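You operate a simulated robot arm through the tools that you are given. There is no shell and no other tool.

Carry out the task below with a simulated robot arm. There is one attempt and no reset: what you move stays moved.

## Task
Put things in order on the top of the marking bench. At the end: the blue brush is on the blue-tipped board; the white brush stands where the orange strap roll stood; the black tin (marked "FEET") stands where the white brush stood; the orange strap roll stands where the blue brush stood; whatever was shut is shut again. Leave all else as you found it, and nothing knocked over.

The check looks at the end state, three seconds after you hand in, the way a careful person would. Anything else that was tipped, shoved, dropped, spilled or broken makes it a failure.

## Robot
A 6-joint arm with a two-finger parallel gripper, fixed in place. Base frame: the origin is at the foot of the arm, x ahead of it, y to its left, z up; the work surface is at about z = 0. Readings come in m, rad, newtons and seconds.
With the tool pointing down near the work surface it reaches from about 0.18 to 0.46 m from the base axis. Its first joint turns from -1.222 to 1.222 rad. Payload 1.9 kg.
Tool frame: the origin (TCP) lies between the finger pads and is the grasp point; the fingertips stand 0.023 m ahead of it; z points along the fingers, y is the line along which they close. The gripper opens to 0.094 m. The fingers are 0.038 m wide and 0.01 m thick; the gripper's body (0.054 by 0.096 m) begins 0.039 m behind the TCP.
Orientation is that of the tool frame in the base frame, as a unit quaternion [x, y, z, w]. With the fingers straight down and closing along the base's y, the tool's x points along the base's -x, its y along +y and its z along -z.

## Interface
- The arm moves only by the tool drive_tool. Its argument "targets" is a list that holds one entry, the list of rows, each a list of 7 numbers: the opening, from 0 (shut) to 1 (fully open), then the shift along the tool's x, y, z in m, then the turn, a rotation vector about the tool's x, y, z in rad. In form: [[[hand, tx, ty, tz, ax, ay, az], ...]]. A call has 1 to 20 rows; each row is the pose to reach, as a shift and turn from the pose commanded when the call began, along the tool's axes at that moment. Each row takes 0.2 s and may step no farther than 0.05 m and 0.15 rad from the row before; otherwise, or with a gripper value out of range, the whole call is refused. Where a pose cannot be reached the arm comes as near as it can. A force on the tool above 40 N (or 10 N above the force at the start of the call, whichever is more), or a blocked arm, ends the call early, and 0.2 s more pass. The fingers move at their own pace (about 0.108 m/s each) and stop on an object; they squeeze with about 27 N. The grip force told is the motor's: it shows also when the fingers shut on nothing. Time passes only in rows, and 0.2 s behind the last, so rows that repeat a pose let the fingers close. It gives the time, the measured TCP pose, the force on the tool (base axes), the opening and the grip force at its end, in the units of the frame above (readings bear some noise), with the torque about the TCP (base axes, N m) and any sound that the robot's microphone picked up.
- Cameras (640 x 400 px; columns grow to the right, rows downward): "scene" is fixed at [0.0464, 0.3001, 0.4393]; the picture's right is [-0.87, -0.50, 0.00], its down [-0.21, 0.36, -0.91] and it looks along [0.46, -0.79, -0.42] (base axes); focal length 214 px, centre (320, 200). "wrist" rides on the gripper at [0.087, 0.016, -0.074] in the tool frame; the picture's right is [-0.18, 0.98, 0.00], its down [-0.58, -0.11, -0.81] and it looks along [-0.79, -0.15, 0.59] (tool axes); focal length 243 px, centre (320, 200). There is no depth. A picture from a camera that has moved, and an enlarged one, comes with that camera's place and axes in the base frame and with its lens.
- get_image(camera): a new picture of that camera. No time passes.
- close_up(camera, box): a new picture of the part [left, top, right, bottom] of that camera's present view, enlarged. No time passes.
- finish_job(): hands the job in; it is judged then, once.

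Places have to be worked out from the pictures, the camera data and where the tool is seen. Open the gripper and draw the arm clear of the work before you hand the job in, unless the task says otherwise.

The tools are called after "Request:" as name(argument=value, ...) on one line, values as JSON. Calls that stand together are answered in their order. drive_tool: Moves the arm, as the interface text tells. Its arguments: {"type":"object","properties":{"targets":{"type":"array","items":{"type":"array","items":{"type":"array","items":{"type":"number"}}}}},"required":["targets"]} The other tools are called the same way: get_image (camera) takes a picture; close_up (camera, box) takes an enlarged picture of a part of a camera's view; finish_job () hands the job in.

At the start:

```text
time_s: 0.0
position: [0.3137, 0.083, 0.353]
tcp_rot: [0.0, 1.0, 0.0, 0.0]
force: [-0.5, -0.8, 0.5]
torque: [-0.01, 0.01, 0.02]
width: 0.0938
gripper_force: 0.0
```

scene: 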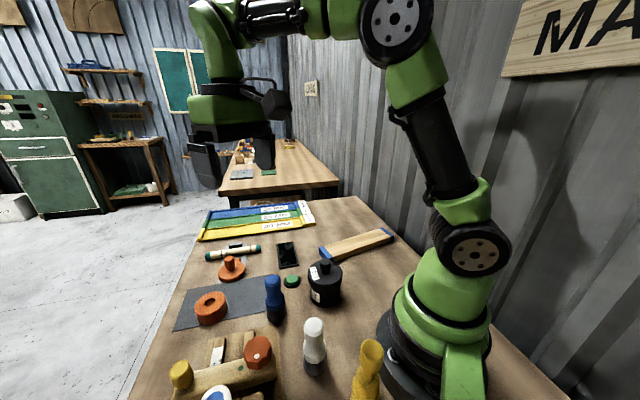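
wrist: 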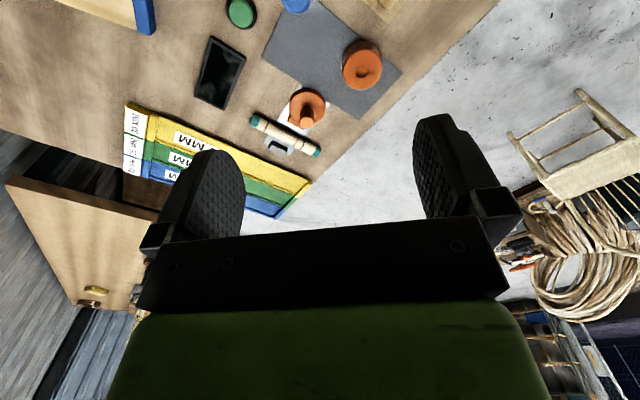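

The pictures show a bench with brushes, a tin, an orange roll, boards and other things. I'll look closer at several parts of the scene view before moving.

Request:
close_up(camera="scene", box=[160, 190, 420, 352])

Request:
close_up(camera="scene", box=[130, 270, 400, 400])

Request:
close_up(camera="wrist", box=[60, 0, 440, 230])

```text
2.46 times, centred on (290, 271) of scene
camera zoom: at [0.0464, 0.3001, 0.4393], right [-0.87, -0.5, 0.0], down [-0.21, 0.36, -0.91], along [0.46, -0.79, -0.42], focal length 528 px, centre (394, 25)
```

zoom: 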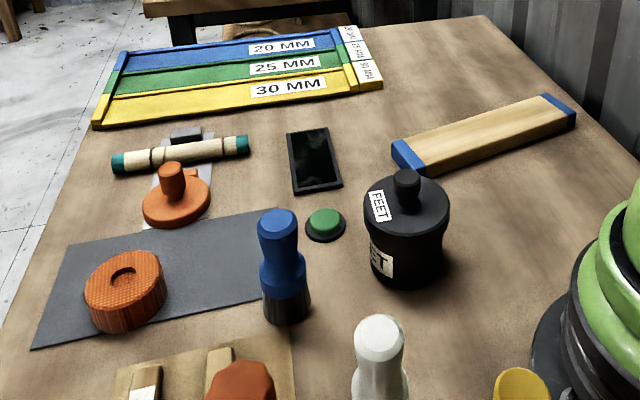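

```text
2.37 times, centred on (265, 335) of scene
camera zoom: at [0.0464, 0.3001, 0.4393], right [-0.87, -0.5, 0.0], down [-0.21, 0.36, -0.91], along [0.46, -0.79, -0.42], focal length 508 px, centre (450, -120)
```

zoom: 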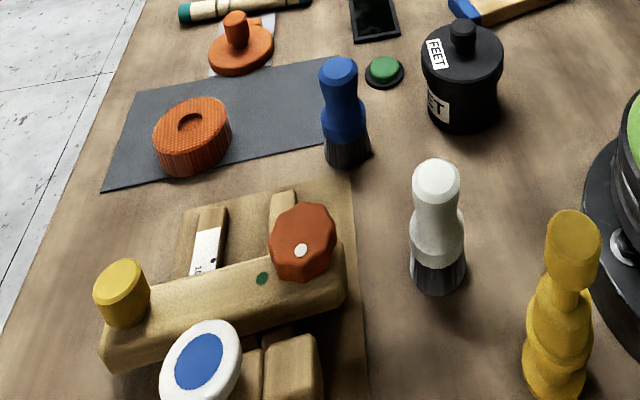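

```text
1.68 times, centred on (250, 115) of wrist
camera zoom: at [0.2259, 0.0985, 0.4282], right [0.18, 0.98, 0.0], down [0.58, -0.11, 0.81], along [0.79, -0.15, -0.59], focal length 409 px, centre (438, 343)
```

zoom: 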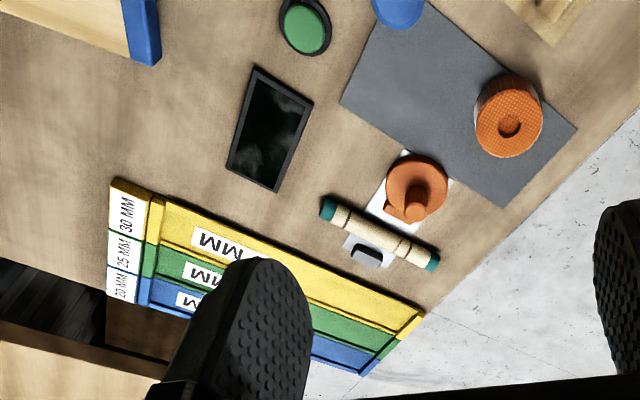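

The brushes, tin and roll lie roughly at blue (0.30, 0.06), white (0.17, 0.11), tin (0.22, -0.03) and roll (0.42, 0.14). I'll tilt the tool in free space high above the bench so the wrist camera looks down on them.

Request:
drive_tool(targets=[[[1, 0, 0, 0, 0, 0.15, 0], [1, 0, 0, 0, 0, 0.3, 0], [1, 0, 0, 0, 0, 0.45, 0], [1, 0, 0, 0, 0, 0.6, 0], [1, 0, 0, 0, 0, 0.6, 0]]])

Request:
get_image(camera="wrist")

```text
time_s: 1.2
position: [0.287, 0.0792, 0.3251]
tcp_rot: [-0.001, 0.956, -0.001, -0.295]
force: [0.4, -0.1, 1.0]
torque: [0.01, -0.01, 0.03]
width: 0.0942
gripper_force: 0.1
out of reach, approached as far as the arm can: row 3, 4, 5
```

```text
taken
camera wrist: at [0.2557, 0.0952, 0.4357], right [0.15, 0.98, -0.1], down [0.93, -0.11, 0.34], along [0.32, -0.15, -0.94], focal length 243 px, centre (320, 200)
```

wrist: 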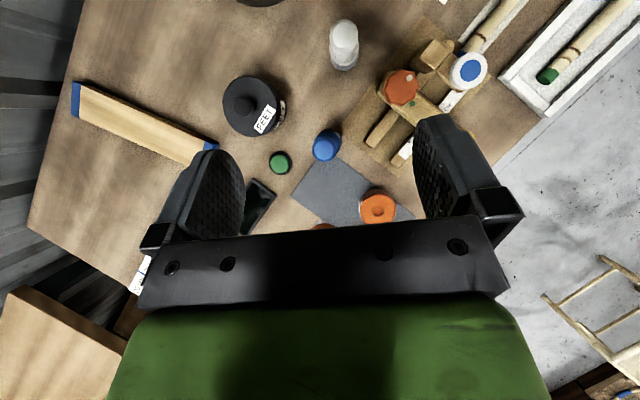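

The view from above works. I'll enlarge the upper half to measure things and understand the jig at right.

Request:
close_up(camera="wrist", box=[200, 0, 440, 230])

Request:
close_up(camera="wrist", box=[360, 0, 640, 175])

Request:
close_up(camera="wrist", box=[40, 60, 300, 222])

```text
1.74 times, centred on (320, 115) of wrist
camera zoom: at [0.2557, 0.0952, 0.4357], right [0.15, 0.98, -0.1], down [0.93, -0.11, 0.34], along [0.32, -0.15, -0.94], focal length 422 px, centre (320, 348)
```

zoom: 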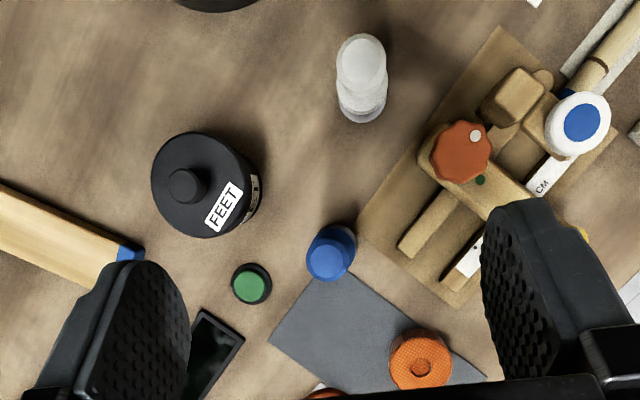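

```text
2.29 times, centred on (500, 88) of wrist
camera zoom: at [0.2557, 0.0952, 0.4357], right [0.15, 0.98, -0.1], down [0.93, -0.11, 0.34], along [0.32, -0.15, -0.94], focal length 555 px, centre (-91, 457)
```

zoom: 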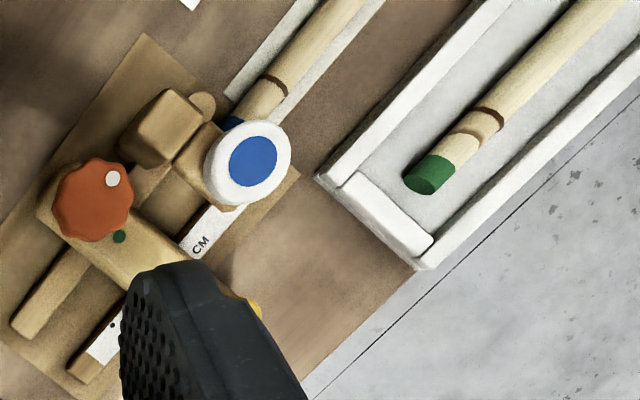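

```text
2.46 times, centred on (170, 141) of wrist
camera zoom: at [0.2557, 0.0952, 0.4357], right [0.15, 0.98, -0.1], down [0.93, -0.11, 0.34], along [0.32, -0.15, -0.94], focal length 597 px, centre (689, 345)
```

zoom: 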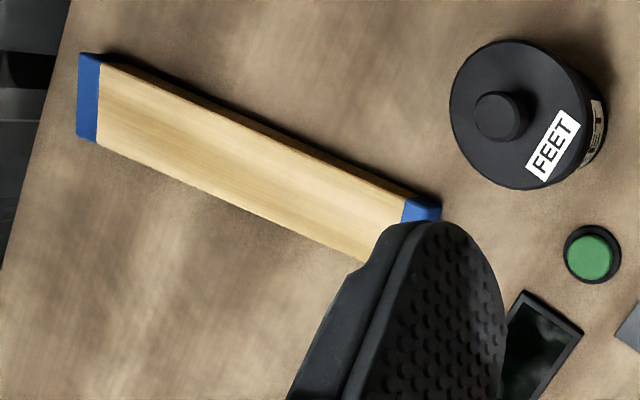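

The lines of sight from both cameras agree on the tin's lid top at about (0.227, -0.037, 0.073). I'll look closely at the tin, brushes, roll and board in both views.

Request:
close_up(camera="scene", box=[295, 250, 359, 314])

Request:
close_up(camera="wrist", box=[210, 65, 300, 145])

Request:
close_up(camera="scene", box=[255, 265, 335, 385])

Request:
close_up(camera="scene", box=[170, 240, 300, 335])

Request:
close_up(camera="scene", box=[310, 215, 400, 270])

```text
6.25 times, centred on (327, 282) of scene
camera zoom: at [0.0464, 0.3001, 0.4393], right [-0.87, -0.5, 0.0], down [-0.21, 0.36, -0.91], along [0.46, -0.79, -0.42], focal length 1340 px, centre (276, -312)
```

zoom: 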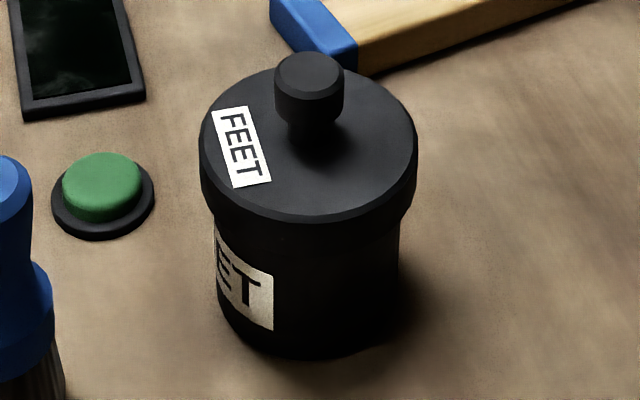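

```text
5.00 times, centred on (255, 105) of wrist
camera zoom: at [0.2557, 0.0952, 0.4357], right [0.15, 0.98, -0.1], down [0.93, -0.11, 0.34], along [0.32, -0.15, -0.94], focal length 1213 px, centre (645, 675)
```

zoom: 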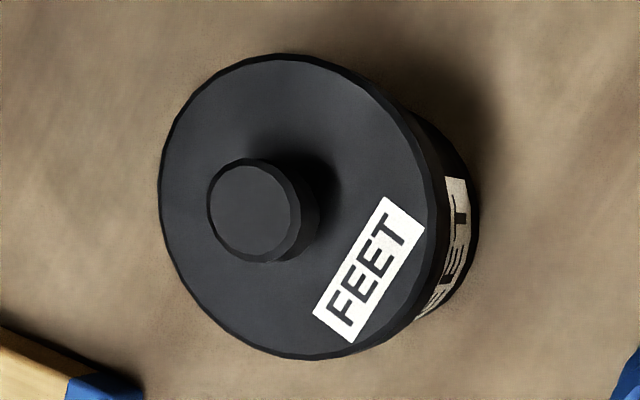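

```text
3.33 times, centred on (295, 325) of scene
camera zoom: at [0.0464, 0.3001, 0.4393], right [-0.87, -0.5, 0.0], down [-0.21, 0.36, -0.91], along [0.46, -0.79, -0.42], focal length 715 px, centre (403, -217)
```

zoom: 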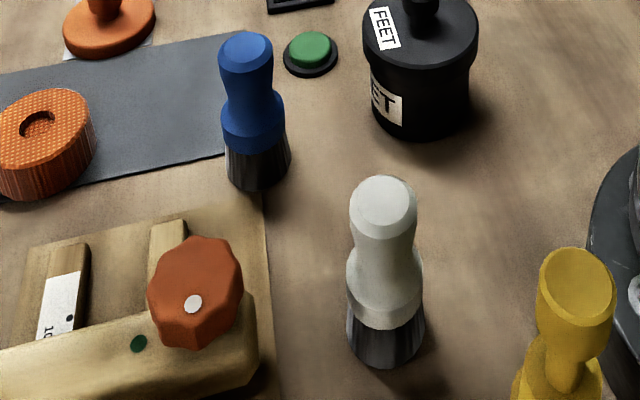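

```text
4.21 times, centred on (235, 288) of scene
camera zoom: at [0.0464, 0.3001, 0.4393], right [-0.87, -0.5, 0.0], down [-0.21, 0.36, -0.91], along [0.46, -0.79, -0.42], focal length 903 px, centre (678, -168)
```

zoom: 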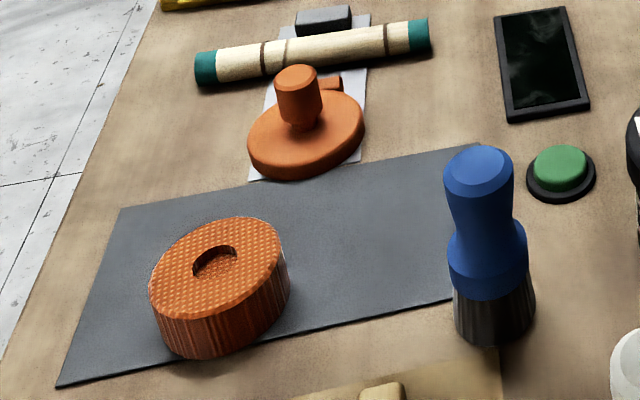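

```text
7.11 times, centred on (355, 242) of scene
camera zoom: at [0.0464, 0.3001, 0.4393], right [-0.87, -0.5, 0.0], down [-0.21, 0.36, -0.91], along [0.46, -0.79, -0.42], focal length 1525 px, centre (71, -102)
```

zoom: 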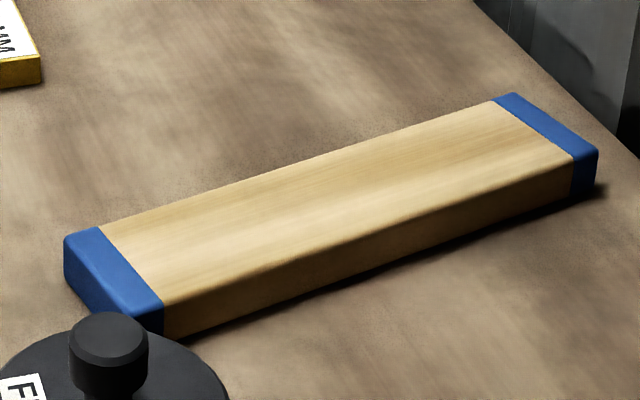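

The tin has a separate overhanging lid with a knob, so it will probably need its lid off to be gripped. I need better numbers for the roll and the yellow object, so I'll zoom on those.

Request:
close_up(camera="wrist", box=[300, 120, 420, 220])

Request:
close_up(camera="scene", box=[185, 280, 245, 335])

Request:
close_up(camera="scene", box=[340, 320, 420, 400])

Request:
close_up(camera="wrist", box=[310, 0, 420, 100])

```text
4.00 times, centred on (360, 170) of wrist
camera zoom: at [0.2557, 0.0952, 0.4357], right [0.15, 0.98, -0.1], down [0.93, -0.11, 0.34], along [0.32, -0.15, -0.94], focal length 970 px, centre (160, 320)
```

zoom: 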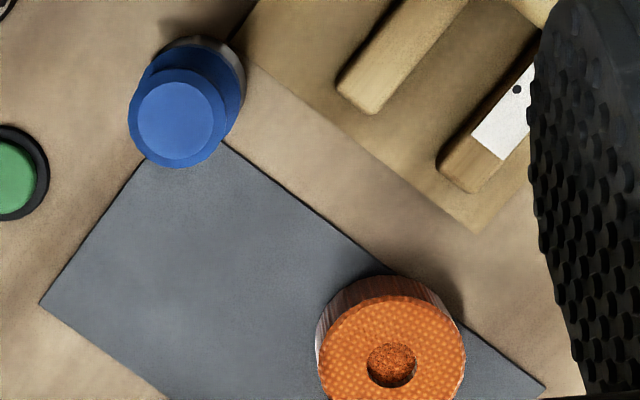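

```text
7.27 times, centred on (215, 308) of scene
camera zoom: at [0.0464, 0.3001, 0.4393], right [-0.87, -0.5, 0.0], down [-0.21, 0.36, -0.91], along [0.46, -0.79, -0.42], focal length 1560 px, centre (1084, -582)
```

zoom: 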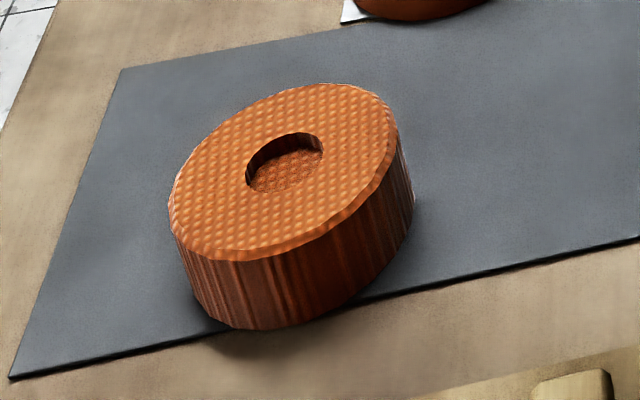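

```text
5.00 times, centred on (380, 360) of scene
camera zoom: at [0.0464, 0.3001, 0.4393], right [-0.87, -0.5, 0.0], down [-0.21, 0.36, -0.91], along [0.46, -0.79, -0.42], focal length 1072 px, centre (20, -600)
```

zoom: 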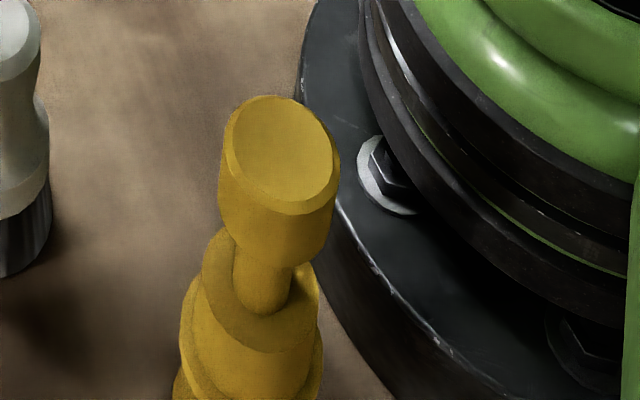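

```text
4.00 times, centred on (365, 50) of wrist
camera zoom: at [0.2557, 0.0952, 0.4357], right [0.15, 0.98, -0.1], down [0.93, -0.11, 0.34], along [0.32, -0.15, -0.94], focal length 970 px, centre (140, 800)
```

zoom: 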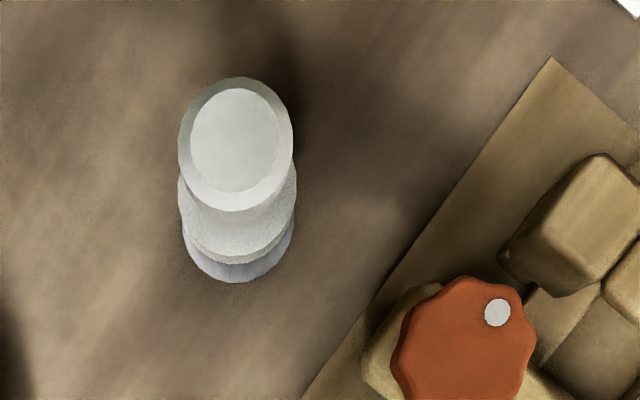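

Roll top centre comes out at (0.429, 0.130, 0.030), blue brush at (0.299, 0.060) and white brush at (0.172, 0.102), both about 0.103 tall. I'll turn the tool back to straight down and read the pose.

Request:
drive_tool(targets=[[[1, 0, 0, 0, 0, -0.15, 0], [1, 0, 0, 0, 0, -0.3, 0], [1, 0, 0, 0, 0, -0.45, 0], [1, 0, 0, 0, 0, -0.6, 0], [1, 0, 0, 0, 0, -0.6, 0]]])

```text
time_s: 2.4
position: [0.2844, 0.0774, 0.324]
tcp_rot: [0.0, 1.0, 0.001, 0.001]
force: [-0.1, -0.1, -0.6]
torque: [-0.02, 0.0, -0.01]
width: 0.0937
gripper_force: 0.0
```

The tool is straight down again at (0.284, 0.077, 0.324), and commands continue from the reached pose. Next I move over the blue brush at about z = 0.17 to check alignment by picture.

Request:
drive_tool(targets=[[[0.75, -0.0041, -0.0054, 0.04, 0, 0, 0], [0.75, -0.0091, -0.0104, 0.08, 0, 0, 0], [0.75, -0.0131, -0.0154, 0.12, 0, 0, 0], [0.75, -0.0141, -0.0174, 0.154, 0, 0, 0], [0.75, -0.0141, -0.0174, 0.154, 0, 0, 0]]])

Request:
get_image(camera="wrist")

Request:
get_image(camera="scene")

```text
time_s: 3.6
position: [0.3012, 0.0594, 0.1716]
tcp_rot: [0.001, 1.0, 0.0, 0.0]
force: [-0.4, -0.6, 0.0]
torque: [-0.02, -0.01, -0.01]
width: 0.0705
gripper_force: 0.0
```

```text
taken
camera wrist: at [0.2127, 0.0752, 0.2461], right [0.19, 0.98, 0.0], down [0.58, -0.11, 0.81], along [0.79, -0.15, -0.59], focal length 243 px, centre (320, 200)
```

wrist: 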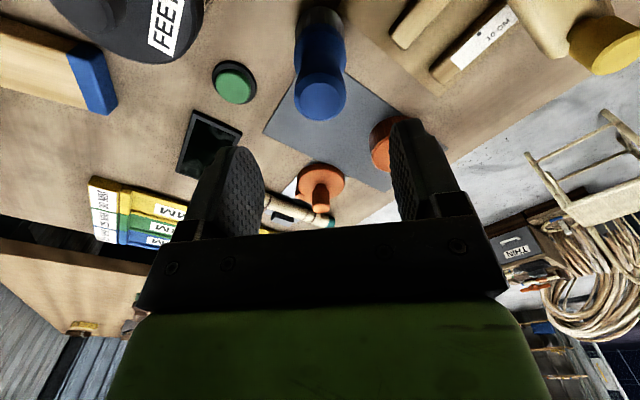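

```text
taken
```

scene: 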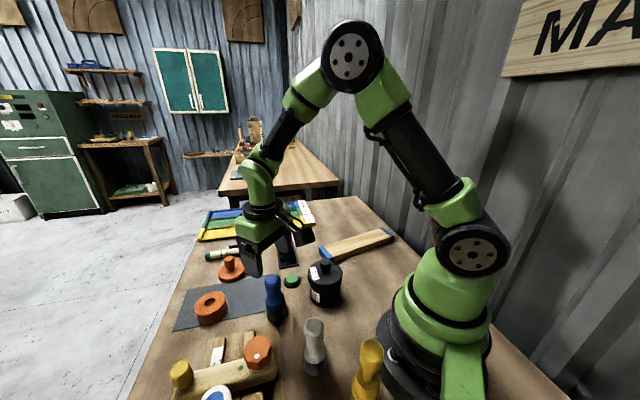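

The brush top appears right under the gripper, near (0.297, 0.059). I'll enlarge it to pin that down before descending.

Request:
close_up(camera="wrist", box=[260, 0, 400, 140])

Request:
close_up(camera="scene", box=[230, 220, 330, 340])

```text
2.86 times, centred on (330, 70) of wrist
camera zoom: at [0.2127, 0.0752, 0.2461], right [0.19, 0.98, 0.0], down [0.58, -0.11, 0.81], along [0.79, -0.15, -0.59], focal length 693 px, centre (291, 571)
```

zoom: 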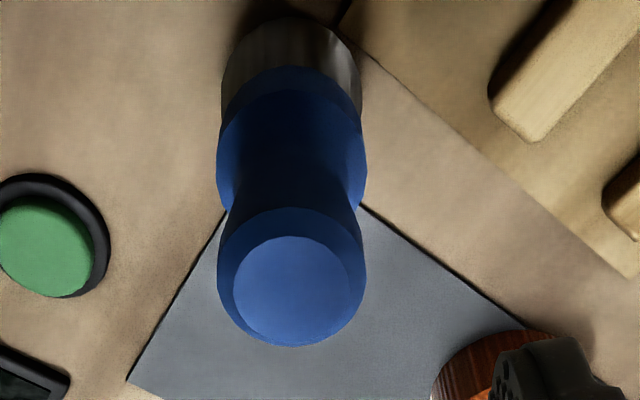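

```text
3.33 times, centred on (280, 280) of scene
camera zoom: at [0.0464, 0.3001, 0.4393], right [-0.87, -0.5, 0.0], down [-0.21, 0.36, -0.91], along [0.46, -0.79, -0.42], focal length 715 px, centre (453, -67)
```

zoom: 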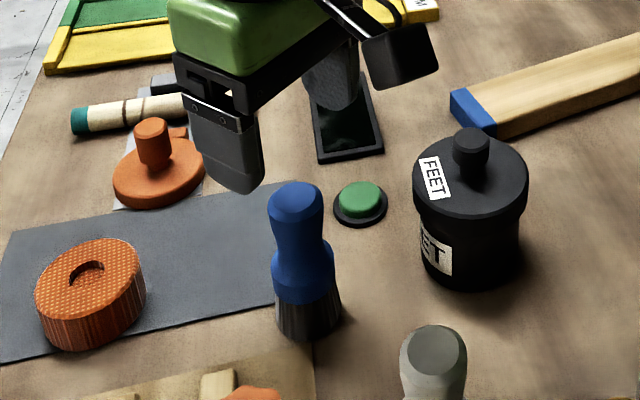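

Brush axis is at (0.299, 0.059), matching the tool. I descend to z about 0.078 around the handle bulb and close.

Request:
drive_tool(targets=[[[0.75, 0, 0, 0.04, 0, 0, 0], [0.75, 0, 0, 0.075, 0, 0, 0], [0.75, 0, 0, 0.0935, 0, 0, 0], [0.75, 0, 0, 0.0935, 0, 0, 0], [0, 0, 0, 0.0935, 0, 0, 0], [0, 0, 0, 0.0935, 0, 0, 0], [0, 0, 0, 0.0935, 0, 0, 0]]])

Request:
get_image(camera="scene")

```text
time_s: 5.2
position: [0.2967, 0.0625, 0.0782]
tcp_rot: [0.0, 1.0, 0.0, 0.0]
force: [0.7, -0.5, 1.0]
torque: [0.01, 0.02, -0.02]
width: 0.0322
gripper_force: 27.0
```

```text
taken
```

scene: 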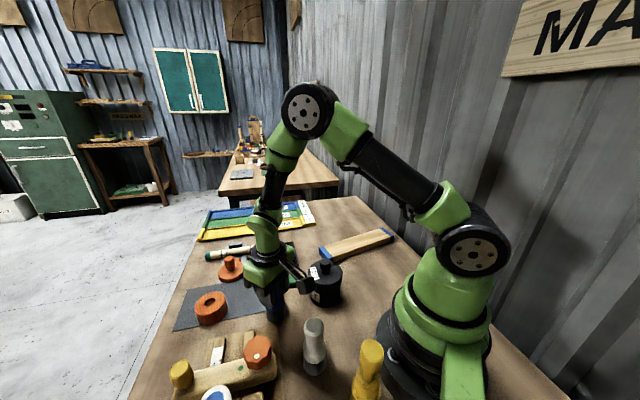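

The fingers hold the handle at 0.032 m width. I lift straight up about 0.13 m and look at both views.

Request:
drive_tool(targets=[[[0, 0, 0, -0.01, 0, 0, 0], [0, 0, 0, -0.035, 0, 0, 0], [0, 0, 0, -0.07, 0, 0, 0], [0, 0, 0, -0.105, 0, 0, 0], [0, 0, 0, -0.14, 0, 0, 0], [0, 0, 0, -0.14, 0, 0, 0]]])

Request:
get_image(camera="scene")

Request:
get_image(camera="wrist")

```text
time_s: 6.6
position: [0.2977, 0.0619, 0.2191]
tcp_rot: [0.0, 1.0, 0.0, 0.0]
force: [-0.5, 0.4, -1.5]
torque: [-0.01, 0.02, -0.05]
width: 0.0321
gripper_force: 26.7
```

```text
taken
```

scene: 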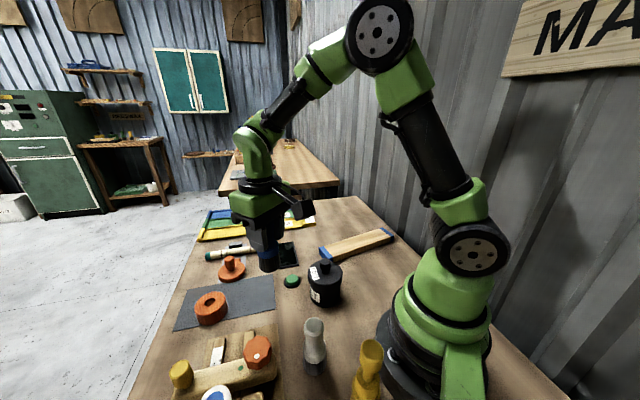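

```text
taken
camera wrist: at [0.21, 0.0775, 0.2939], right [0.18, 0.98, 0.0], down [0.58, -0.11, 0.81], along [0.79, -0.15, -0.59], focal length 243 px, centre (320, 200)
```

wrist: 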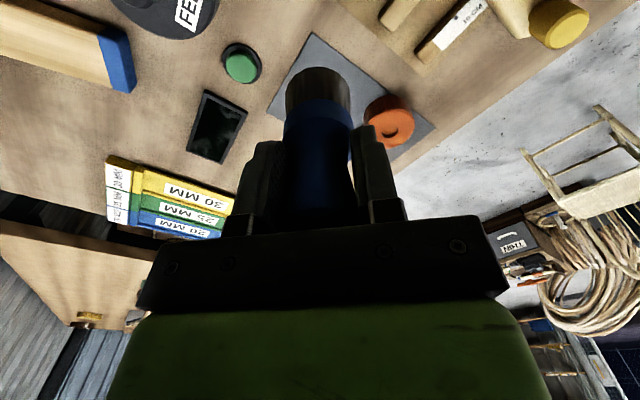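

The brush hangs straight in the fingers, about 0.14 m up. I'll take a second wrist picture to see whether the stated camera place repeats exactly, and check the scene zoom of the board.

Request:
close_up(camera="wrist", box=[220, 40, 420, 240])

Request:
close_up(camera="scene", box=[220, 170, 330, 290])

```text
2.00 times, centred on (320, 140) of wrist
camera zoom: at [0.21, 0.0775, 0.2939], right [0.18, 0.98, 0.0], down [0.58, -0.11, 0.81], along [0.79, -0.15, -0.59], focal length 485 px, centre (320, 320)
```

zoom: 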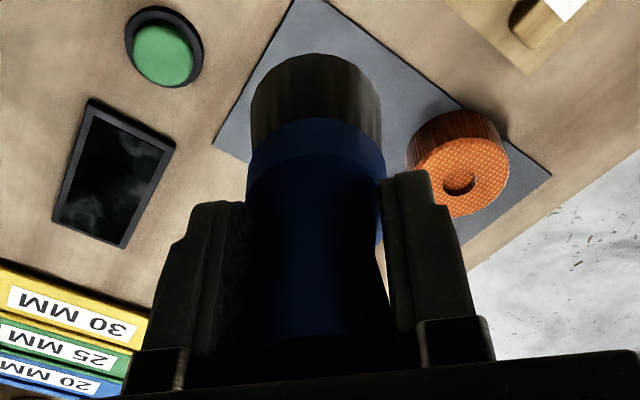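

```text
3.33 times, centred on (275, 230) of scene
camera zoom: at [0.0464, 0.3001, 0.4393], right [-0.87, -0.5, 0.0], down [-0.21, 0.36, -0.91], along [0.46, -0.79, -0.42], focal length 715 px, centre (470, 100)
```

zoom: 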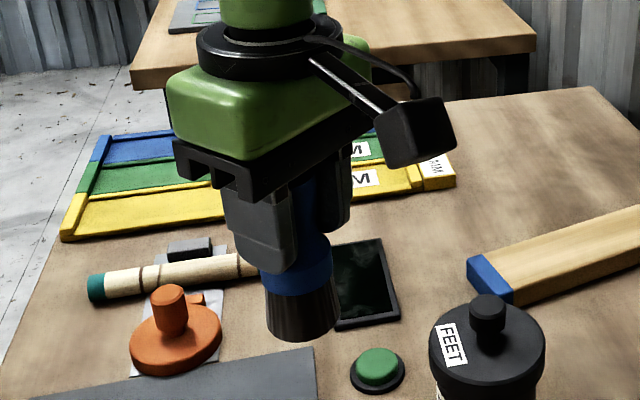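

The roll seen from here lands within 2 mm of my earlier estimate, so the camera data is sound. I now carry the brush at z about 0.22 to above the board centre (0.228, -0.275).

Request:
drive_tool(targets=[[[0, 0.004, -0.02, 0, 0, 0, 0], [0, 0.012, -0.058, 0, 0, 0, 0], [0, 0.02, -0.098, 0, 0, 0, 0], [0, 0.0285, -0.138, 0, 0, 0, 0], [0, 0.037, -0.178, 0, 0, 0, 0], [0, 0.045, -0.218, 0, 0, 0, 0], [0, 0.053, -0.258, 0, 0, 0, 0], [0, 0.062, -0.298, 0, 0, 0, 0], [0, 0.068, -0.325, 0, 0, 0, 0], [0, 0.0695, -0.336, 0, 0, 0, 0], [0, 0.0695, -0.336, 0, 0, 0, 0]]])

Request:
get_image(camera="scene")

Request:
get_image(camera="wrist")

```text
time_s: 9.0
position: [0.2278, -0.2774, 0.2169]
tcp_rot: [0.0, 1.0, -0.001, 0.0]
force: [0.0, -0.1, -0.4]
torque: [0.05, 0.01, 0.01]
width: 0.0319
gripper_force: 26.7
```

```text
taken
```

scene: 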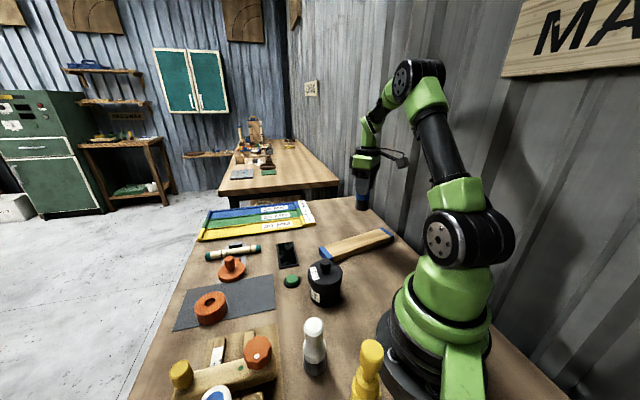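

```text
taken
camera wrist: at [0.1408, -0.2619, 0.2923], right [0.18, 0.98, 0.0], down [0.58, -0.11, 0.81], along [0.79, -0.15, -0.59], focal length 243 px, centre (320, 200)
```

wrist: 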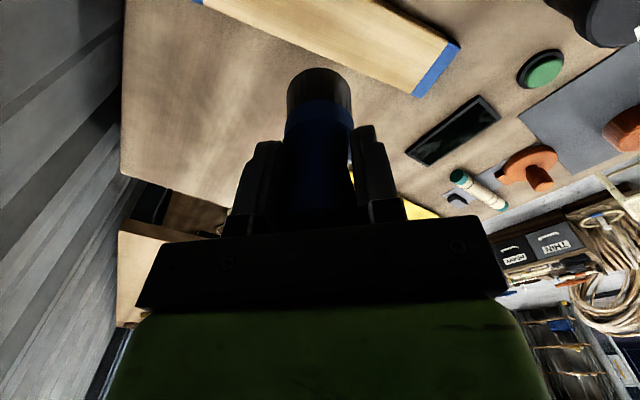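

The tool is at about (0.228, -0.278, 0.217); the board centre from all views is (0.229, -0.269) with its top near z = 0.02. I shift 8 mm towards +y and go down to z about 0.108, just above contact.

Request:
drive_tool(targets=[[[0, -0.001, 0.008, 0.03, 0, 0, 0], [0, -0.001, 0.008, 0.065, 0, 0, 0], [0, -0.001, 0.008, 0.095, 0, 0, 0], [0, -0.001, 0.008, 0.109, 0, 0, 0], [0, -0.001, 0.008, 0.109, 0, 0, 0]]])

Request:
close_up(camera="scene", box=[320, 170, 410, 270])

Request:
get_image(camera="wrist")

```text
time_s: 10.2
position: [0.2294, -0.2691, 0.1082]
tcp_rot: [0.0, 1.0, 0.0, 0.0]
force: [-0.2, 0.9, -0.1]
torque: [0.01, 0.03, 0.02]
width: 0.0316
gripper_force: 27.1
```

```text
4.00 times, centred on (365, 220) of scene
camera zoom: at [0.0464, 0.3001, 0.4393], right [-0.87, -0.5, 0.0], down [-0.21, 0.36, -0.91], along [0.46, -0.79, -0.42], focal length 858 px, centre (140, 120)
```

zoom: 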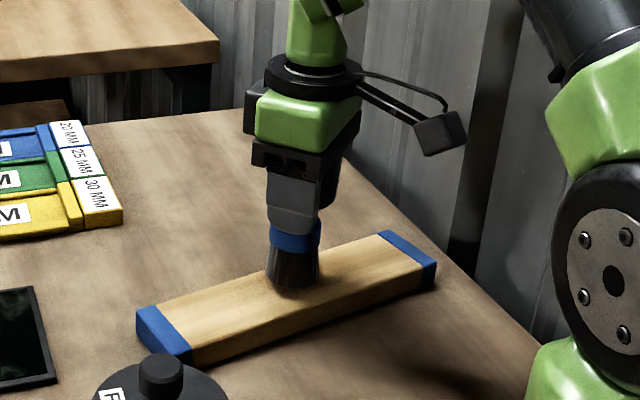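

```text
taken
camera wrist: at [0.1413, -0.2525, 0.1834], right [0.18, 0.98, 0.0], down [0.58, -0.11, 0.81], along [0.79, -0.15, -0.59], focal length 243 px, centre (320, 200)
```

wrist: 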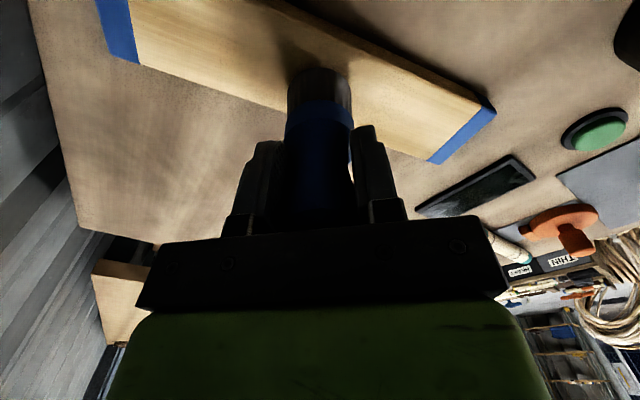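

The brush is centred over the board and a few millimetres above it. I lower in small steps and read the force.

Request:
drive_tool(targets=[[[0, 0, 0, 0.002, 0, 0, 0], [0, 0, 0, 0.004, 0, 0, 0], [0, 0, 0, 0.004, 0, 0, 0]]])

```text
time_s: 11.0
position: [0.2303, -0.2673, 0.1045]
tcp_rot: [0.0, 1.0, 0.001, 0.001]
force: [-0.4, 0.3, -0.8]
torque: [0.01, 0.01, -0.02]
width: 0.0317
gripper_force: 27.5
```

No contact yet at z = 0.1045. I lower another 2 mm.

Request:
drive_tool(targets=[[[0, 0, 0, 0.001, 0, 0, 0], [0, 0, 0, 0.002, 0, 0, 0], [0, 0, 0, 0.002, 0, 0, 0]]])

Request:
close_up(camera="scene", box=[345, 215, 395, 255])

```text
time_s: 11.8
position: [0.2306, -0.2676, 0.1023]
tcp_rot: [0.0, 1.0, 0.001, 0.001]
force: [0.9, -0.2, -1.2]
torque: [0.02, 0.0, 0.0]
width: 0.0318
gripper_force: 27.0
```

```text
10.00 times, centred on (370, 235) of scene
camera zoom: at [0.0464, 0.3001, 0.4393], right [-0.87, -0.5, 0.0], down [-0.21, 0.36, -0.91], along [0.46, -0.79, -0.42], focal length 2145 px, centre (-180, -150)
```

zoom: 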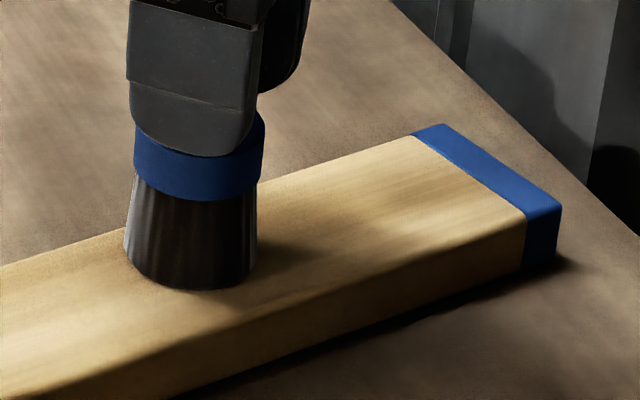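

The bristles are almost on the board. I lower by another 1.5 mm and watch the force.

Request:
drive_tool(targets=[[[0, 0, 0, 0.0008, 0, 0, 0], [0, 0, 0, 0.0015, 0, 0, 0], [0, 0, 0, 0.0015, 0, 0, 0]]])

```text
time_s: 12.6
position: [0.2317, -0.2679, 0.101]
tcp_rot: [0.0, 1.0, -0.001, 0.001]
force: [-1.0, -3.9, 23.0]
torque: [0.09, -0.12, 0.04]
width: 0.0318
gripper_force: 27.1
```

Contact: 23 N upward. I ease up about 0.6 mm, then open the fingers to release the brush.

Request:
drive_tool(targets=[[[0, 0, 0, -0.0006, 0, 0, 0], [0, 0, 0, -0.0006, 0, 0, 0], [0.45, 0, 0, -0.0006, 0, 0, 0], [0.7, 0, 0, -0.0006, 0, 0, 0], [0.7, 0, 0, -0.0006, 0, 0, 0]]])

Request:
close_up(camera="scene", box=[320, 170, 410, 270])

```text
time_s: 13.8
position: [0.2316, -0.2675, 0.0997]
tcp_rot: [0.0, 1.0, 0.0, 0.0]
force: [1.0, 0.6, 0.1]
torque: [0.0, -0.01, -0.02]
width: 0.0658
gripper_force: 0.2
```

```text
4.00 times, centred on (365, 220) of scene
camera zoom: at [0.0464, 0.3001, 0.4393], right [-0.87, -0.5, 0.0], down [-0.21, 0.36, -0.91], along [0.46, -0.79, -0.42], focal length 858 px, centre (140, 120)
```

zoom: 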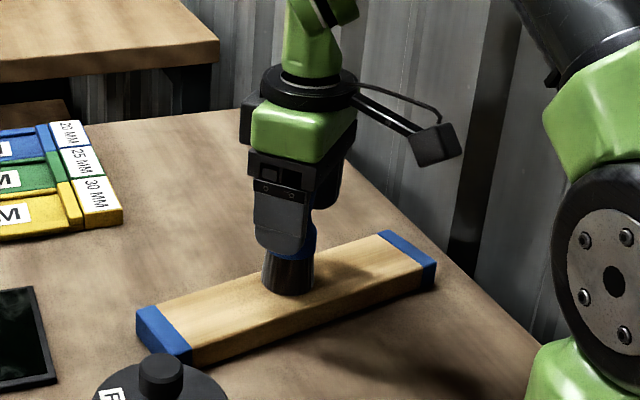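

The brush is released and standing. I raise straight up and check it.

Request:
drive_tool(targets=[[[0.7, 0, 0, -0.02, 0, 0, 0], [0.7, 0, 0, -0.05, 0, 0, 0], [0.7, 0, 0, -0.09, 0, 0, 0], [0.7, 0, 0, -0.13, 0, 0, 0], [0.7, 0, 0, -0.13, 0, 0, 0]]])

Request:
close_up(camera="scene", box=[320, 170, 410, 270])

Request:
get_image(camera="wrist")

```text
time_s: 15.0
position: [0.2303, -0.267, 0.2311]
tcp_rot: [0.0, 1.0, 0.0, 0.0]
force: [-0.2, -0.2, 0.2]
torque: [0.02, 0.0, 0.03]
width: 0.0658
gripper_force: 0.1
```

```text
4.00 times, centred on (365, 220) of scene
camera zoom: at [0.0464, 0.3001, 0.4393], right [-0.87, -0.5, 0.0], down [-0.21, 0.36, -0.91], along [0.46, -0.79, -0.42], focal length 858 px, centre (140, 120)
```

zoom: 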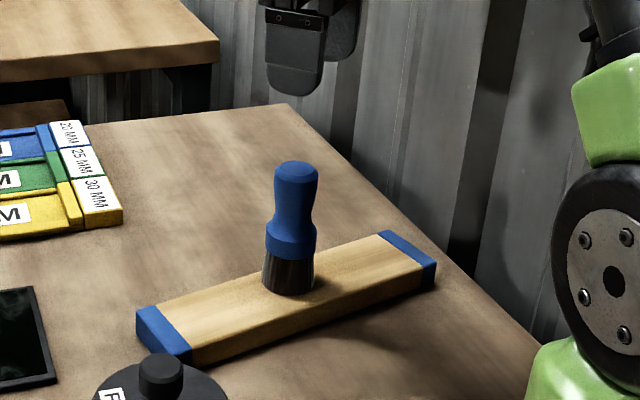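

```text
taken
camera wrist: at [0.1426, -0.2509, 0.305], right [0.18, 0.98, 0.0], down [0.58, -0.11, 0.81], along [0.79, -0.15, -0.59], focal length 243 px, centre (320, 200)
```

wrist: 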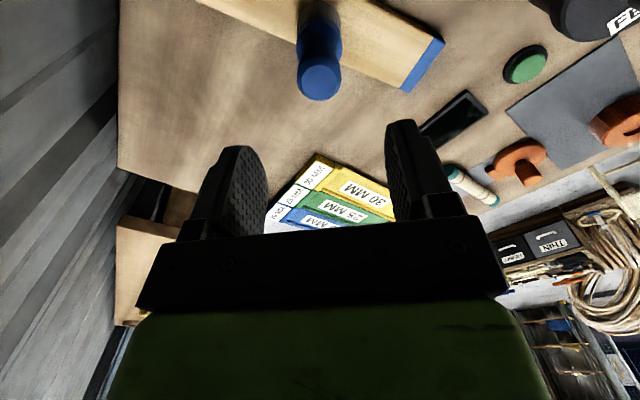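

The blue brush stands upright at the board's middle. Before going for the roll, I check the now-empty blue-brush spot and its surroundings (mat corner and jig plate corner).

Request:
close_up(camera="scene", box=[235, 285, 315, 345])

Request:
close_up(camera="scene", box=[160, 320, 300, 400])

Request:
close_up(camera="scene", box=[165, 230, 345, 340])

```text
6.67 times, centred on (275, 315) of scene
camera zoom: at [0.0464, 0.3001, 0.4393], right [-0.87, -0.5, 0.0], down [-0.21, 0.36, -0.91], along [0.46, -0.79, -0.42], focal length 1430 px, centre (620, -567)
```

zoom: 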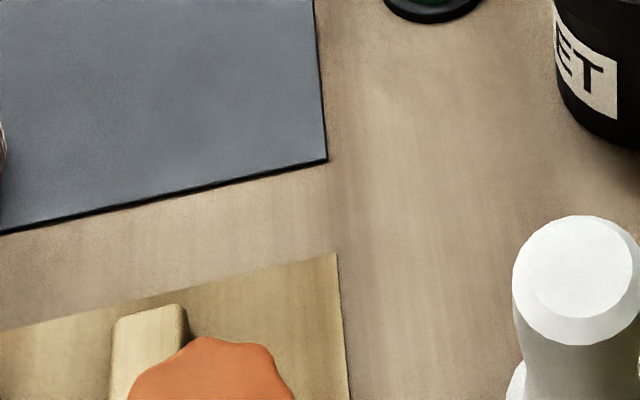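

```text
4.57 times, centred on (230, 360) of scene
camera zoom: at [0.0464, 0.3001, 0.4393], right [-0.87, -0.5, 0.0], down [-0.21, 0.36, -0.91], along [0.46, -0.79, -0.42], focal length 980 px, centre (731, -531)
```

zoom: 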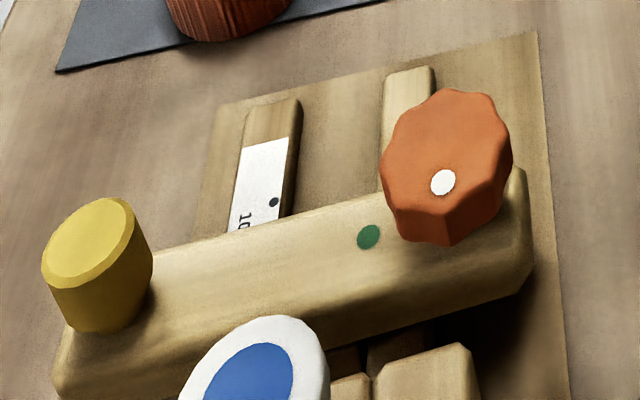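

```text
3.56 times, centred on (255, 285) of scene
camera zoom: at [0.0464, 0.3001, 0.4393], right [-0.87, -0.5, 0.0], down [-0.21, 0.36, -0.91], along [0.46, -0.79, -0.42], focal length 763 px, centre (551, -102)
```

zoom: 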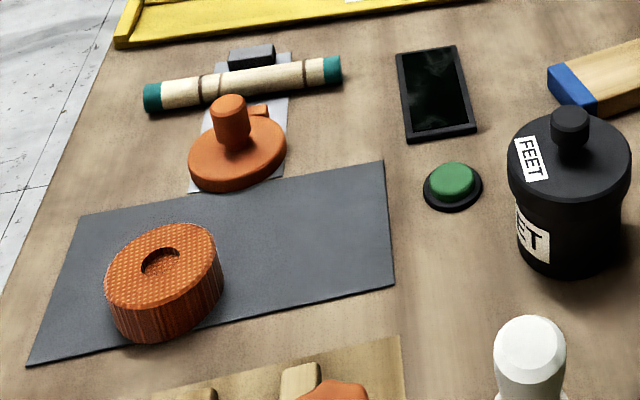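

The mat and the jig's sheet are paper-thin, so the roll can stand at the blue spot (0.299, 0.059). I travel to above the roll at (0.429, 0.130), turning the tool 20° so that its camera will later clear the white brush and tin.

Request:
drive_tool(targets=[[[0.95, -0.0166, 0.033, 0, 0, 0, -0.03], [0.95, -0.0332, 0.0661, 0, 0, 0, -0.06], [0.95, -0.0498, 0.0991, 0, 0, 0, -0.09], [0.95, -0.0663, 0.1322, 0, 0, 0, -0.12], [0.95, -0.0829, 0.1652, 0, 0, 0, -0.15], [0.95, -0.0995, 0.1983, 0.014, 0, 0, -0.18], [0.95, -0.1161, 0.2313, 0.028, 0, 0, -0.21], [0.95, -0.1327, 0.2643, 0.042, 0, 0, -0.24], [0.95, -0.1493, 0.2974, 0.056, 0, 0, -0.27], [0.95, -0.1658, 0.3304, 0.07, 0, 0, -0.3], [0.95, -0.1824, 0.3635, 0.084, 0, 0, -0.33], [0.95, -0.199, 0.3965, 0.1, 0, 0, -0.35], [0.95, -0.199, 0.3965, 0.1, 0, 0, -0.35]]])

Request:
get_image(camera="wrist")

Request:
get_image(camera="scene")

```text
time_s: 17.8
position: [0.4294, 0.1285, 0.129]
tcp_rot: [-0.174, 0.985, 0.0, 0.0]
force: [-0.3, 0.4, 0.5]
torque: [-0.01, -0.03, 0.02]
width: 0.0892
gripper_force: 0.0
```

```text
taken
camera wrist: at [0.3419, 0.1133, 0.2026], right [-0.16, 0.99, 0.0], down [0.58, 0.1, 0.81], along [0.8, 0.13, -0.59], focal length 243 px, centre (320, 200)
```

wrist: 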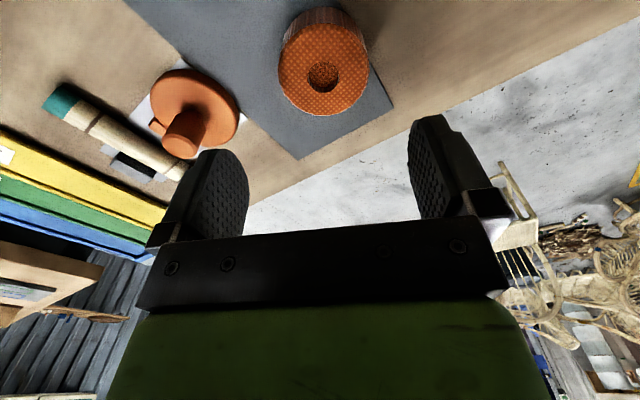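

```text
taken
```

scene: 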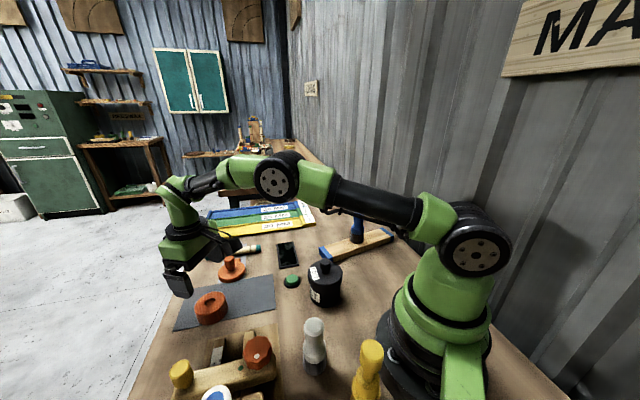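

The tool is over the roll. I zoom in to get its centre exactly relative to the tool.

Request:
close_up(camera="wrist", box=[260, 0, 390, 130])

Request:
close_up(camera="scene", box=[150, 240, 260, 340])

```text
3.08 times, centred on (325, 65) of wrist
camera zoom: at [0.3419, 0.1133, 0.2026], right [-0.16, 0.99, 0.0], down [0.58, 0.1, 0.81], along [0.8, 0.13, -0.59], focal length 746 px, centre (305, 615)
```

zoom: 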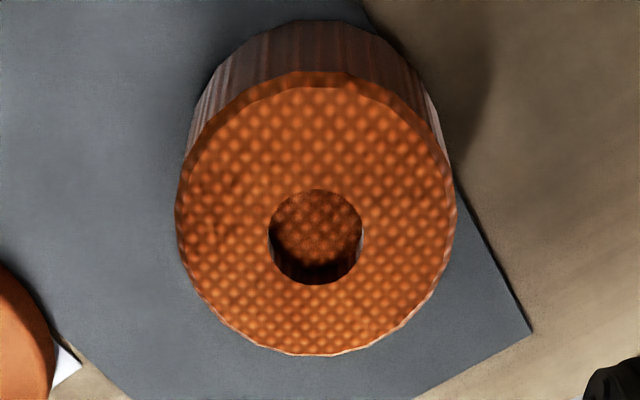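

```text
4.00 times, centred on (205, 290) of scene
camera zoom: at [0.0464, 0.3001, 0.4393], right [-0.87, -0.5, 0.0], down [-0.21, 0.36, -0.91], along [0.46, -0.79, -0.42], focal length 858 px, centre (780, -160)
```

zoom: 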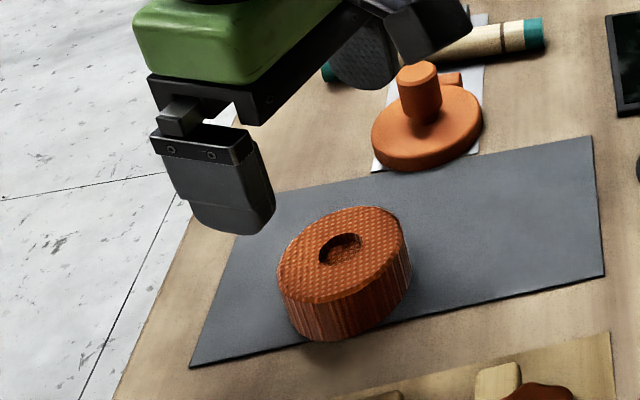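

Roll centre is (0.428, 0.130), 2 mm from the tool axis. I shift 2 mm along the closing line, descend to z about 0.029 and close.

Request:
drive_tool(targets=[[[0.95, 0, 0.002, 0.035, 0, 0, 0], [0.95, 0, 0.002, 0.065, 0, 0, 0], [0.95, 0, 0.002, 0.09, 0, 0, 0], [0.95, 0, 0.002, 0.0995, 0, 0, 0], [0.95, 0, 0.002, 0.0995, 0, 0, 0]]])

Request:
close_up(camera="scene", box=[150, 240, 260, 340])

Request:
get_image(camera="wrist")

```text
time_s: 19.0
position: [0.4301, 0.132, 0.0295]
tcp_rot: [-0.174, 0.985, 0.0, 0.001]
force: [0.6, 0.4, 0.2]
torque: [0.01, 0.0, 0.01]
width: 0.0892
gripper_force: 0.2
```

```text
4.00 times, centred on (205, 290) of scene
camera zoom: at [0.0464, 0.3001, 0.4393], right [-0.87, -0.5, 0.0], down [-0.21, 0.36, -0.91], along [0.46, -0.79, -0.42], focal length 858 px, centre (780, -160)
```

zoom: 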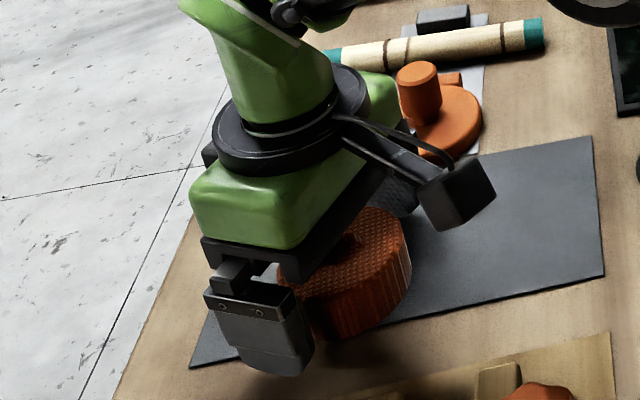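

```text
taken
camera wrist: at [0.3422, 0.1168, 0.1056], right [-0.16, 0.99, 0.0], down [0.58, 0.1, 0.81], along [0.8, 0.13, -0.59], focal length 243 px, centre (320, 200)
```

wrist: 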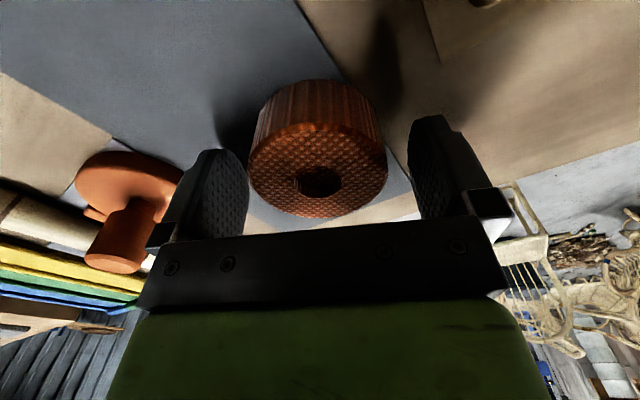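

The roll sits between the pads. I close the fingers on it.

Request:
drive_tool(targets=[[[0, 0, -0.001, 0, 0, 0, 0], [0, 0, -0.001, 0, 0, 0, 0], [0, 0, -0.001, 0, 0, 0, 0]]])

Request:
get_image(camera="wrist")

```text
time_s: 19.8
position: [0.429, 0.1303, 0.0313]
tcp_rot: [-0.173, 0.985, 0.0, 0.0]
force: [0.9, -0.5, 0.6]
torque: [-0.03, 0.02, -0.01]
width: 0.0626
gripper_force: 26.7
```

```text
taken
camera wrist: at [0.3421, 0.1157, 0.1055], right [-0.16, 0.99, 0.0], down [0.58, 0.1, 0.81], along [0.8, 0.13, -0.59], focal length 243 px, centre (320, 200)
```

wrist: 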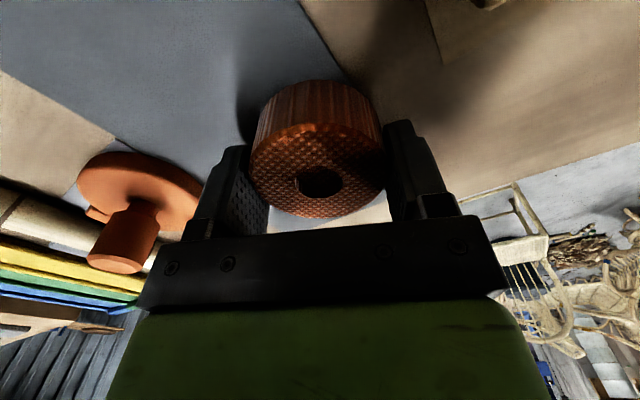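

The roll is held at 0.063 m width. I lift it 0.09 m and carry it to above the blue-brush spot (0.299, 0.059).

Request:
drive_tool(targets=[[[0, 0, 0, -0.01, 0, 0, 0], [0, 0, 0, -0.035, 0, 0, 0], [0, 0, 0, -0.065, 0, 0, 0], [0, 0, 0, -0.09, 0, 0, 0], [0, 0.02, -0.003, -0.09, 0, 0, 0], [0, 0.055, -0.0082, -0.09, 0, 0, 0], [0, 0.095, -0.0141, -0.09, 0, 0, 0], [0, 0.13, -0.0194, -0.09, 0, 0, 0], [0, 0.1464, -0.0218, -0.09, 0, 0, 0], [0, 0.1464, -0.0218, -0.09, 0, 0, 0]]])

Request:
get_image(camera="wrist")

Request:
get_image(camera="scene")

```text
time_s: 22.0
position: [0.301, 0.0579, 0.1207]
tcp_rot: [-0.174, 0.985, 0.0, 0.0]
force: [-0.2, -0.5, 0.2]
torque: [-0.02, 0.01, 0.0]
width: 0.0628
gripper_force: 26.9
```

```text
taken
camera wrist: at [0.2119, 0.0436, 0.196], right [-0.16, 0.99, 0.0], down [0.58, 0.1, 0.81], along [0.8, 0.13, -0.59], focal length 243 px, centre (320, 200)
```

wrist: 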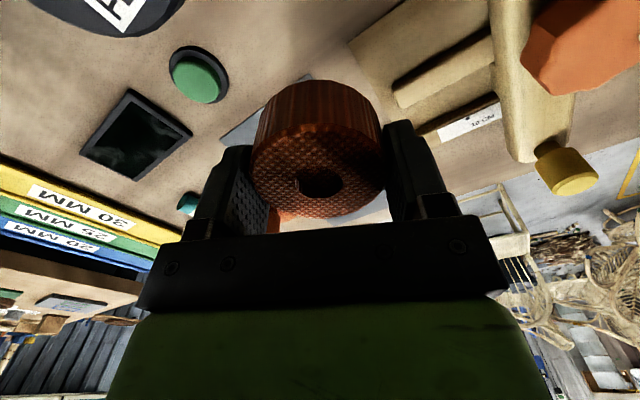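

```text
taken
```

scene: 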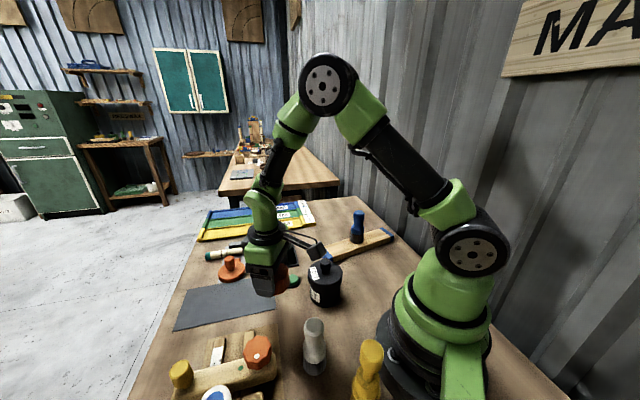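

The roll is over (0.299, 0.058). I lower it to about 5 mm above the bench, then check the force in small steps.

Request:
drive_tool(targets=[[[0, 0, 0.0005, 0.03, 0, 0, 0], [0, 0, 0.0005, 0.06, 0, 0, 0], [0, 0, 0.0005, 0.08, 0, 0, 0], [0, 0, 0.0005, 0.085, 0, 0, 0], [0, 0, 0.0005, 0.085, 0, 0, 0]]])

Request:
close_up(camera="scene", box=[220, 240, 350, 350])

```text
time_s: 23.2
position: [0.2978, 0.0584, 0.0367]
tcp_rot: [-0.174, 0.985, 0.0, 0.001]
force: [-0.3, -0.6, -0.4]
torque: [0.0, -0.03, 0.02]
width: 0.0626
gripper_force: 26.8
```

```text
3.64 times, centred on (285, 295) of scene
camera zoom: at [0.0464, 0.3001, 0.4393], right [-0.87, -0.5, 0.0], down [-0.21, 0.36, -0.91], along [0.46, -0.79, -0.42], focal length 780 px, centre (447, -146)
```

zoom: 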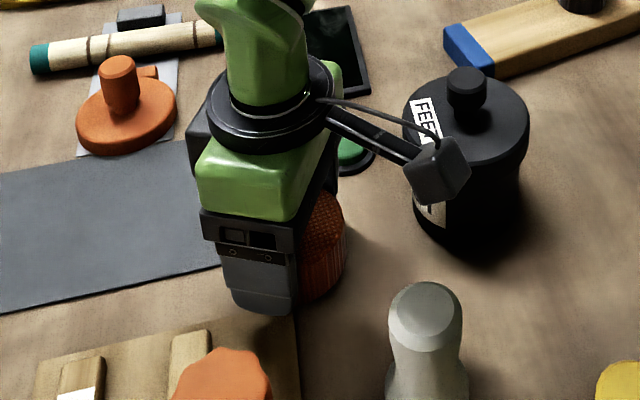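

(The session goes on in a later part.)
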